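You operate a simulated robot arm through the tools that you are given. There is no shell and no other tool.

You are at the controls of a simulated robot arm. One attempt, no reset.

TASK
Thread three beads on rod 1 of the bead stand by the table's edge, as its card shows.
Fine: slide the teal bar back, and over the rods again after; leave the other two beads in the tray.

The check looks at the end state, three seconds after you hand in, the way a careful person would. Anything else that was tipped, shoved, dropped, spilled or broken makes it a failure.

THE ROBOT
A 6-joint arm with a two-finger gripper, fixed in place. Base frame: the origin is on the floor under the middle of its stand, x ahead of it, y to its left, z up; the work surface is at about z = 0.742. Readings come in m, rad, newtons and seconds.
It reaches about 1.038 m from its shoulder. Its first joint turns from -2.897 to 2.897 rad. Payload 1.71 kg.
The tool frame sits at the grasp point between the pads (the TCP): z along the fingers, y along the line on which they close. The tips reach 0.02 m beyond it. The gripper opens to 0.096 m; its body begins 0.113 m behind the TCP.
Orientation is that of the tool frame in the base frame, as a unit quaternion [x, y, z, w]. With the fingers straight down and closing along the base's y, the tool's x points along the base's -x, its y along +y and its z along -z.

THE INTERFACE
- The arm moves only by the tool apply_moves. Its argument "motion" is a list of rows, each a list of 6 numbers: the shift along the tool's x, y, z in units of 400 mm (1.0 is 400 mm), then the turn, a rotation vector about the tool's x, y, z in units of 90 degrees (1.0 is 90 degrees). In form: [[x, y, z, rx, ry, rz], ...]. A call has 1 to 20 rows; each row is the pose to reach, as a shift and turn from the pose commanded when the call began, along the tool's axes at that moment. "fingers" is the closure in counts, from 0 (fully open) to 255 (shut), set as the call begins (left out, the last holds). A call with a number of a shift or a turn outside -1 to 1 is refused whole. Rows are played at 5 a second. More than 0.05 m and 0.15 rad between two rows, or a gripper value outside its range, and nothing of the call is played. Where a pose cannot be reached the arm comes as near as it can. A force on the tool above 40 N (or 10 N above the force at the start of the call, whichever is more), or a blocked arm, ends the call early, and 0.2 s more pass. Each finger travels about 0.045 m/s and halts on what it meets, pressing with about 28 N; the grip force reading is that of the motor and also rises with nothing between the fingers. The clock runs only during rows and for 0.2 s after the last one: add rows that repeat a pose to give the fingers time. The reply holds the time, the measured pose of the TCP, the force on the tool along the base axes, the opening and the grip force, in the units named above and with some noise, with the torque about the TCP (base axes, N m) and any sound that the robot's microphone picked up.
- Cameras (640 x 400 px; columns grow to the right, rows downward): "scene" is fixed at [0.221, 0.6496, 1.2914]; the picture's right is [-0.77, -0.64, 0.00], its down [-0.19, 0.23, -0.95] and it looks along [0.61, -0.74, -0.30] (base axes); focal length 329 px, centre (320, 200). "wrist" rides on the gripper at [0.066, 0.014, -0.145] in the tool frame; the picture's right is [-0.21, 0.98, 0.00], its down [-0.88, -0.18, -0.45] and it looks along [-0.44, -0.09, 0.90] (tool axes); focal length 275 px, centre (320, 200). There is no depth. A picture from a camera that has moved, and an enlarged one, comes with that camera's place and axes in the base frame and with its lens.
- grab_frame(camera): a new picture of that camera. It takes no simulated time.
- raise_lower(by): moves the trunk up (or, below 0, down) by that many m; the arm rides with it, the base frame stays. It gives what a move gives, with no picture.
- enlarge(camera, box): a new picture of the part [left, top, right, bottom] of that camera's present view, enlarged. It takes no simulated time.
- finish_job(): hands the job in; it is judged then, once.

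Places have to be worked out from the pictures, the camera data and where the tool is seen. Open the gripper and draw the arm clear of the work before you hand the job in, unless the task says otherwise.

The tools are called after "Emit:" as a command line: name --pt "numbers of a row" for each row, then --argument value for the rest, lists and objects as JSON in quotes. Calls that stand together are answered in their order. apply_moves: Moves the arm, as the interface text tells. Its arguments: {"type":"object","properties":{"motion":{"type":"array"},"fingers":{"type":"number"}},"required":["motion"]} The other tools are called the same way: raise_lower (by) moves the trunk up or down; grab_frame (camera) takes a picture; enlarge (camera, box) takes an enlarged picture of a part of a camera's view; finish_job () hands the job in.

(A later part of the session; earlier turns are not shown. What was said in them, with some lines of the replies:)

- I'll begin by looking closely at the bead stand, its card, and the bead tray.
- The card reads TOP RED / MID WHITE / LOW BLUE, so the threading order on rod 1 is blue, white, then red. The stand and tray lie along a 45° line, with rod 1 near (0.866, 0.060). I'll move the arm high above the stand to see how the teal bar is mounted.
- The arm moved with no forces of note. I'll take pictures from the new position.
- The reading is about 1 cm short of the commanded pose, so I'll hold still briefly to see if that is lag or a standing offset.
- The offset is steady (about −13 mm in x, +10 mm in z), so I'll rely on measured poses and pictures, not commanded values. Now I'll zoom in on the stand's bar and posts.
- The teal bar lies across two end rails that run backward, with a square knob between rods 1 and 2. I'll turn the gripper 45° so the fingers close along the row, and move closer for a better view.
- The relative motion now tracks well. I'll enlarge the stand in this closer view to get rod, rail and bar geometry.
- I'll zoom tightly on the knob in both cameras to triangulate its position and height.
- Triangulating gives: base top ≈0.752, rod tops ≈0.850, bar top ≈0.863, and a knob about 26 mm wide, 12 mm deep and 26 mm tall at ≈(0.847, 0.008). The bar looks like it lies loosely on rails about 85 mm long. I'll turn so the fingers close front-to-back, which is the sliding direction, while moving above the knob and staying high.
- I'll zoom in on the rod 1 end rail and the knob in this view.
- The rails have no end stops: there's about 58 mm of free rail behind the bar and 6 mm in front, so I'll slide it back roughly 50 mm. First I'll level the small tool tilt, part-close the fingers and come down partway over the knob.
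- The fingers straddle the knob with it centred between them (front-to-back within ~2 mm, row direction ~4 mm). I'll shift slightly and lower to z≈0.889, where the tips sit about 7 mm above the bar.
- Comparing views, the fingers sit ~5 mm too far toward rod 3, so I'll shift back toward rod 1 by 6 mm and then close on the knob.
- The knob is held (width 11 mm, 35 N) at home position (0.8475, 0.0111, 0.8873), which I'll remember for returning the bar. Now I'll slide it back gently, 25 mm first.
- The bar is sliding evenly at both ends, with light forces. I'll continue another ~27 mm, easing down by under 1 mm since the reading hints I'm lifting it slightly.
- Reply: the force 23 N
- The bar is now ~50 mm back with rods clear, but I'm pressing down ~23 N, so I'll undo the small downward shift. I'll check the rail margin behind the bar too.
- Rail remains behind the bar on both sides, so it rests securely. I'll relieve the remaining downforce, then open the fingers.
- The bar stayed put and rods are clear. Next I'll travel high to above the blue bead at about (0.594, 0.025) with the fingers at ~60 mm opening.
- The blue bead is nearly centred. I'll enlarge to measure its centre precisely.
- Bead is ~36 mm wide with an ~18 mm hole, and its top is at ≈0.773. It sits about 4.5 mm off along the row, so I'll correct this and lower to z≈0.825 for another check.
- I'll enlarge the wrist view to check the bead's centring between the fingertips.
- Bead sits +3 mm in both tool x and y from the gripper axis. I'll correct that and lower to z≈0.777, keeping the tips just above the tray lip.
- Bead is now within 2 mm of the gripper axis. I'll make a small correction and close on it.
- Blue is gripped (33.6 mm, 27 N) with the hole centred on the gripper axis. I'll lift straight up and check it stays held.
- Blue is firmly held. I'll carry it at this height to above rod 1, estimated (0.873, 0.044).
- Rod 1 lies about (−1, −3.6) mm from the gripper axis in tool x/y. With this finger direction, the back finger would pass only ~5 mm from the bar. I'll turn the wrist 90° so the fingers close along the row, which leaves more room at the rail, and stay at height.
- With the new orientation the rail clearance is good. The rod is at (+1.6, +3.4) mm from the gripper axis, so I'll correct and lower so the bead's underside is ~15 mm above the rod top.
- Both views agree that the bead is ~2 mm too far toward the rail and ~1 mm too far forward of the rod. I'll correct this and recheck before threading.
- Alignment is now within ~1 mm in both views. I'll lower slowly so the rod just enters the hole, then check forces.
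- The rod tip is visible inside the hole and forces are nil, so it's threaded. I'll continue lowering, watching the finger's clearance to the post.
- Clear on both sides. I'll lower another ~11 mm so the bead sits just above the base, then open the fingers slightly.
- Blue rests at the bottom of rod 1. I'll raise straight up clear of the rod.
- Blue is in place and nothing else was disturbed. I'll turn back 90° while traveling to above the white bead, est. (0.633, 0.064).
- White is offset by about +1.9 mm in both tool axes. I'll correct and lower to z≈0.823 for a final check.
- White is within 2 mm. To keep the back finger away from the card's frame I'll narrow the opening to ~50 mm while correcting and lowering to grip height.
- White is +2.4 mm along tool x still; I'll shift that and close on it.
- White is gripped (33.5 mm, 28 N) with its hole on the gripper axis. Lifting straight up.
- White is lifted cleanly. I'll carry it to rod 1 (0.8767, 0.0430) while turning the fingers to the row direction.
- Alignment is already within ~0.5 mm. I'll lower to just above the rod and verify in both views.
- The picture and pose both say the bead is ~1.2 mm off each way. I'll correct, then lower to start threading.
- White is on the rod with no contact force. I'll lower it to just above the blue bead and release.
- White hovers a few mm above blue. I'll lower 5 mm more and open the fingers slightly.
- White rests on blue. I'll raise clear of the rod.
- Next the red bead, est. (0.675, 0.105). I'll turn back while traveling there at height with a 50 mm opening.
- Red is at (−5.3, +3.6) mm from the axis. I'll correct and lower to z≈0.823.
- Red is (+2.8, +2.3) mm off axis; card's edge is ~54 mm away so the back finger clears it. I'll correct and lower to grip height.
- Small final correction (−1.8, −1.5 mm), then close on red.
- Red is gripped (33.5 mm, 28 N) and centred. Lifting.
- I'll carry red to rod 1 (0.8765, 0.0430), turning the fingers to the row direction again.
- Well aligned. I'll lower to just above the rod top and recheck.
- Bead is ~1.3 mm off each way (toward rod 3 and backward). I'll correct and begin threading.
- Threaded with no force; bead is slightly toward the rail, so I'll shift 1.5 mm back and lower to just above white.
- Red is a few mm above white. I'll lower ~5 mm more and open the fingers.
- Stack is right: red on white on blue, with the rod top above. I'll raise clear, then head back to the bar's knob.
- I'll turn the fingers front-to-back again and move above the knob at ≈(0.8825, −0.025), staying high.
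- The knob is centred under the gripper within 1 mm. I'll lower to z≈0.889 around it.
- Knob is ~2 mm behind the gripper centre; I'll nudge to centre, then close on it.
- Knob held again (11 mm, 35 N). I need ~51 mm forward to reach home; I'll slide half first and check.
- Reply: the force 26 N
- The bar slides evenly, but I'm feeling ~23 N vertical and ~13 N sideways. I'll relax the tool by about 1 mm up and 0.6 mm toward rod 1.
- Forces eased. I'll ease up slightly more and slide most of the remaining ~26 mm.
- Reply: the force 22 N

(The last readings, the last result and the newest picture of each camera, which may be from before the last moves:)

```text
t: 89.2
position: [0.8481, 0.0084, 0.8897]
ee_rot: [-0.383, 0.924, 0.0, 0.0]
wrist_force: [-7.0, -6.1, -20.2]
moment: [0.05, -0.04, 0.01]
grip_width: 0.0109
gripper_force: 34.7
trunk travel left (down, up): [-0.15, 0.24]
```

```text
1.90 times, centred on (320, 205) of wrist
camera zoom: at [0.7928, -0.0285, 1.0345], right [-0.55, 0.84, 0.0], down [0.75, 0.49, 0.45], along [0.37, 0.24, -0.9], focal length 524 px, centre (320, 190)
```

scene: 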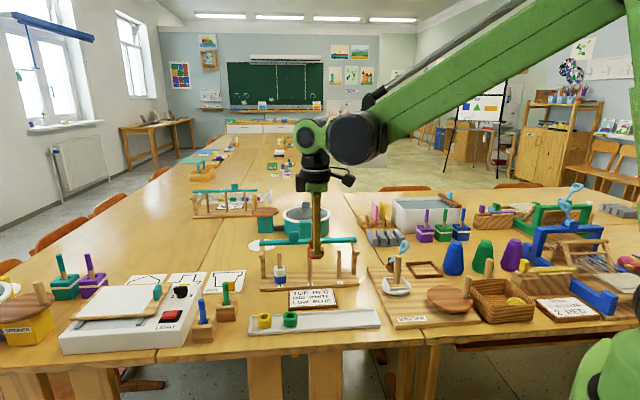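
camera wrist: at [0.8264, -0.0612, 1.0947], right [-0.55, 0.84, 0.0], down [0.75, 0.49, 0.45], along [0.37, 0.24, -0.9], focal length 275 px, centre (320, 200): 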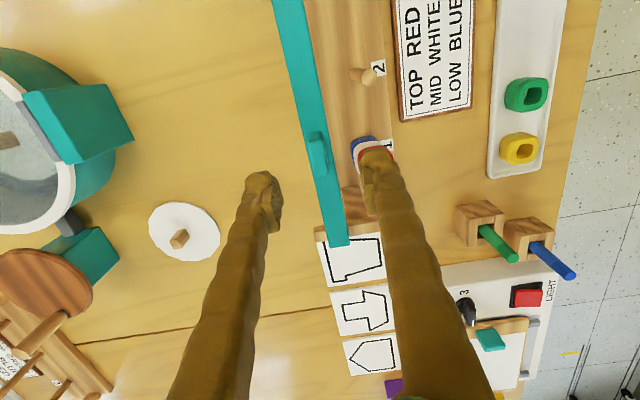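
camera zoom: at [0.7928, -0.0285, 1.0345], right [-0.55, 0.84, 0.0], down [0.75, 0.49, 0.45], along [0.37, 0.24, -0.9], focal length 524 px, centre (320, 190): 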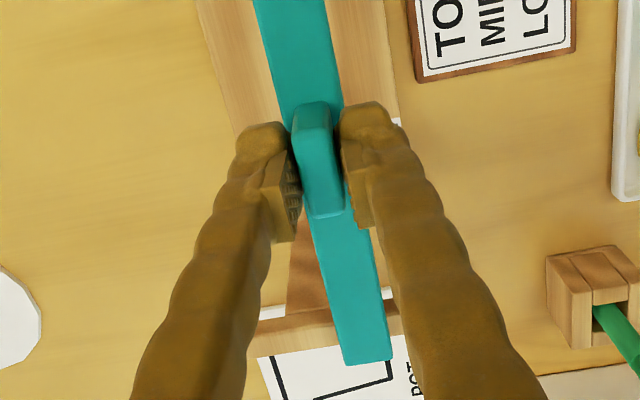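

Nearly home: the scene shows ~2–3 mm left. I'll relax the opposing load (down ~1 mm, back ~0.6 mm sideways), then move the last 2.6 mm.

Emit:
apply_moves --pt "0.0008 0 0.0012 0 0 0" --pt "0.0013 0 0.0022 0 0 0" --pt "0.0013 0 0.0022 0 0 0"

Emit:
apply_moves --pt "0 0.003 0 0 0 0" --pt "0 0.0065 0 0 0 0" --pt "0 0.0065 0 0 0 0"

Emit:
enlarge --camera "scene" --box '[250, 200, 370, 280]'

Emit:
enlarge --camera "scene" --box '[340, 235, 370, 285]'

Emit:
enlarge --camera "scene" --box '[250, 235, 290, 285]'

```text
t: 90.0
position: [0.8489, 0.01, 0.8889]
ee_rot: [-0.382, 0.924, 0.001, 0.001]
wrist_force: [3.5, 1.6, -3.4]
moment: [-0.1, 0.13, -0.04]
grip_width: 0.011
gripper_force: 35.1
trunk travel left (down, up): [-0.15, 0.24]
```

```text
t: 90.8
position: [0.8474, 0.0115, 0.8908]
ee_rot: [-0.382, 0.924, 0.0, 0.0]
wrist_force: [5.1, 3.2, 2.9]
moment: [0.22, -0.21, -0.02]
grip_width: 0.011
gripper_force: 35.0
trunk travel left (down, up): [-0.15, 0.24]
```

```text
5.00 times, centred on (310, 240) of scene
camera zoom: at [0.221, 0.6496, 1.2914], right [-0.77, -0.64, 0.0], down [-0.19, 0.23, -0.95], along [0.61, -0.74, -0.3], focal length 1647 px, centre (370, 0)
```

zoom: 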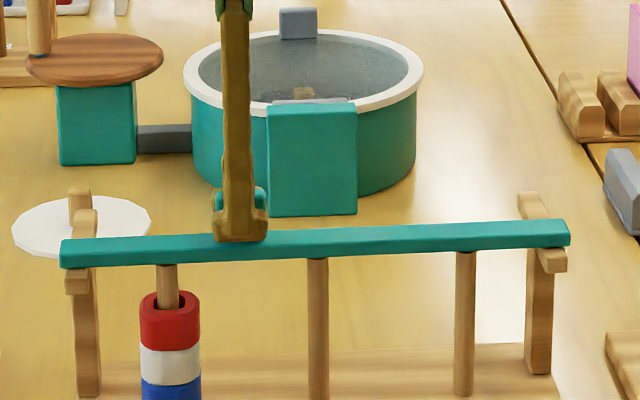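

```text
8.00 times, centred on (355, 260) of scene
camera zoom: at [0.221, 0.6496, 1.2914], right [-0.77, -0.64, 0.0], down [-0.19, 0.23, -0.95], along [0.61, -0.74, -0.3], focal length 2635 px, centre (40, -280)
```

zoom: 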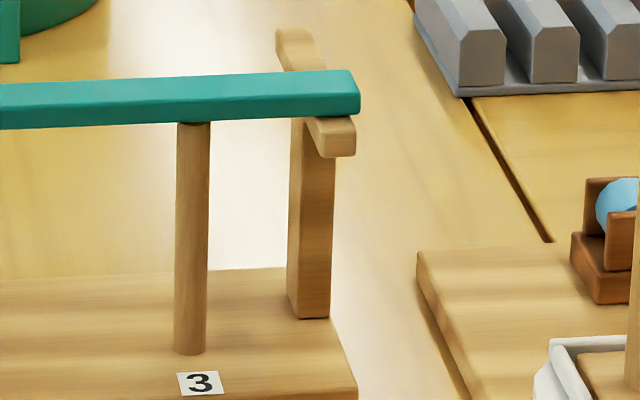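

```text
8.00 times, centred on (270, 260) of scene
camera zoom: at [0.221, 0.6496, 1.2914], right [-0.77, -0.64, 0.0], down [-0.19, 0.23, -0.95], along [0.61, -0.74, -0.3], focal length 2635 px, centre (720, -280)
```

zoom: 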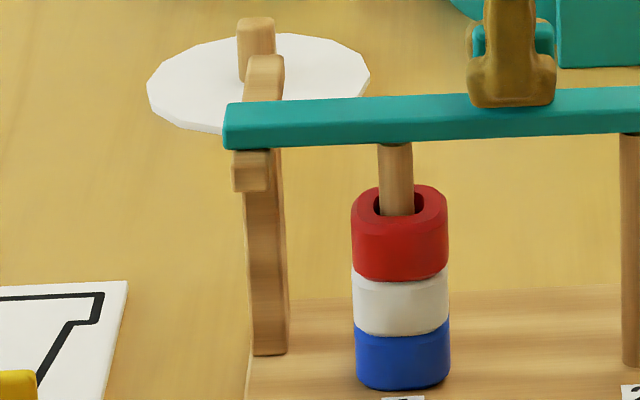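

The bar's ends match the original pictures exactly, covering the rods again. I'll open the fingers and rise straight up.

Emit:
apply_moves --pt "0 0 0 0 0 0" --pt "0 0 0 0 0 0" --pt "0 0 0 0 0 0" --fingers 140

Emit:
apply_moves --pt "0 0 -0.02 0 0 0" --pt "0 0 -0.06 0 0 0" --pt "0 0 -0.12 0 0 0" --pt "0 0 -0.2 0 0 0" --pt "0 0 -0.3 0 0 0" --pt "0 0 -0.4 0 0 0" --pt "0 0 -0.5 0 0 0" --pt "0 0 -0.5 0 0 0"

Emit:
grab_frame --camera "scene"

```text
t: 91.6
position: [0.847, 0.0104, 0.8889]
ee_rot: [-0.383, 0.924, 0.001, 0.0]
wrist_force: [-0.1, 1.8, 0.2]
moment: [0.03, -0.02, 0.03]
grip_width: 0.0433
gripper_force: 0.1
trunk travel left (down, up): [-0.15, 0.24]
```

```text
t: 93.4
position: [0.8447, 0.01, 1.0888]
ee_rot: [-0.383, 0.924, 0.0, 0.001]
wrist_force: [-0.7, -0.5, 0.5]
moment: [0.02, -0.04, -0.01]
grip_width: 0.0433
gripper_force: 0.1
trunk travel left (down, up): [-0.15, 0.24]
```

```text
taken
```

scene: 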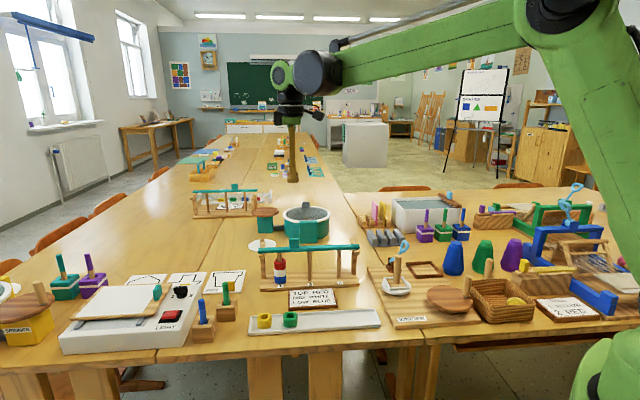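

Now I'll retreat to the starting area, high above the table, with the gripper fully open.

Emit:
apply_moves --pt "0.084 0.031 -0.0075 0 0 0.05" --pt "0.1679 0.062 -0.015 0 0 0.1" --pt "0.2519 0.093 -0.0225 0 0 0.15" --pt "0.3358 0.124 -0.03 0 0 0.2" --pt "0.4198 0.155 -0.0375 0 0 0.25" --pt "0.5037 0.186 -0.045 0 0 0.3" --pt "0.5877 0.217 -0.0525 0 0 0.35" --pt "0.6716 0.248 -0.06 0 0 0.4" --pt "0.7556 0.279 -0.0675 0 0 0.45" --pt "0.8395 0.31 -0.075 0 0 0.5" --pt "0.8395 0.31 -0.075 0 0 0.5" --fingers 0

Emit:
grab_frame --camera "scene"

Emit:
enlarge --camera "scene" --box '[240, 220, 390, 340]'

Emit:
grab_frame --camera "wrist"

```text
t: 95.8
position: [0.5195, -0.1395, 1.1205]
ee_rot: [0.001, 1.0, 0.0, 0.0]
wrist_force: [-0.4, 1.1, 0.7]
moment: [0.0, -0.04, 0.04]
grip_width: 0.096
gripper_force: 0.1
trunk travel left (down, up): [-0.15, 0.24]
```

```text
taken
```

scene: 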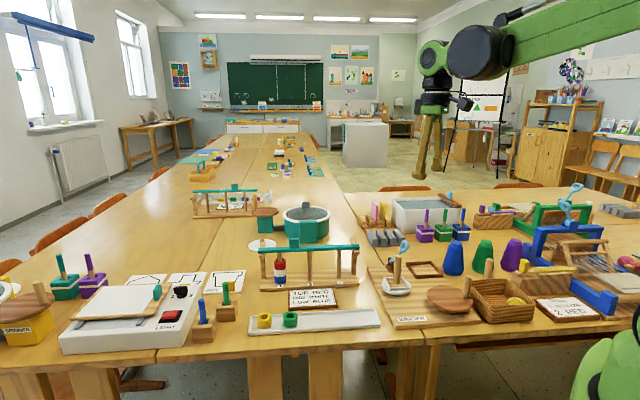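

```text
3.33 times, centred on (315, 280) of scene
camera zoom: at [0.221, 0.6496, 1.2914], right [-0.77, -0.64, 0.0], down [-0.19, 0.23, -0.95], along [0.61, -0.74, -0.3], focal length 1098 px, centre (337, -67)
```

zoom: 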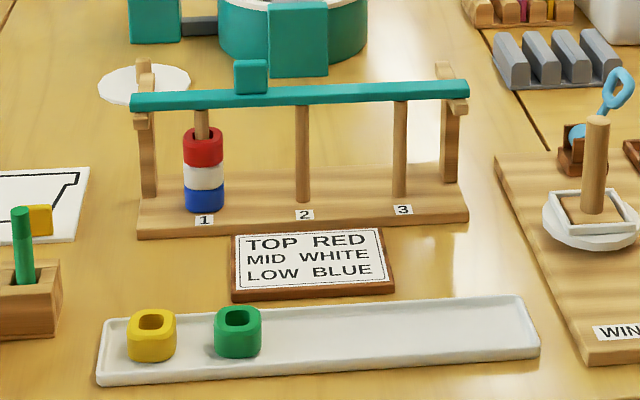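

```text
taken
camera wrist: at [0.4549, -0.1251, 1.2647], right [0.21, 0.98, 0.0], down [0.88, -0.19, 0.45], along [0.44, -0.09, -0.9], focal length 275 px, centre (320, 200)
```

wrist: 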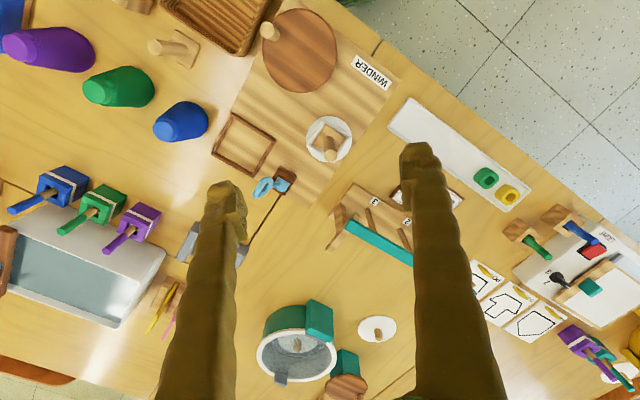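

The final pictures show rod 1 with red on top, white in the middle and blue at the bottom. The teal bar is back over the rods, yellow and green are still in the tray, and nothing else has moved. The arm is clear with the gripper open, so I'm handing the job in.

Emit:
finish_job

```text
The job is handed in.
```

The job is handed in. Rod 1 now holds the three beads in the card's order: red on top, white in the middle, blue at the bottom.

- **Teal bar:** I slid it back about 50 mm to thread the beads, then returned it over the rods. In the last pictures its ends line up with where they were at the start.
- **Other beads:** yellow and green are still in the tray.
- **Surroundings:** nothing else looks moved, tipped or dropped in the final pictures.
- **Arm:** it is back near its starting position, high above the table, with the gripper fully open.
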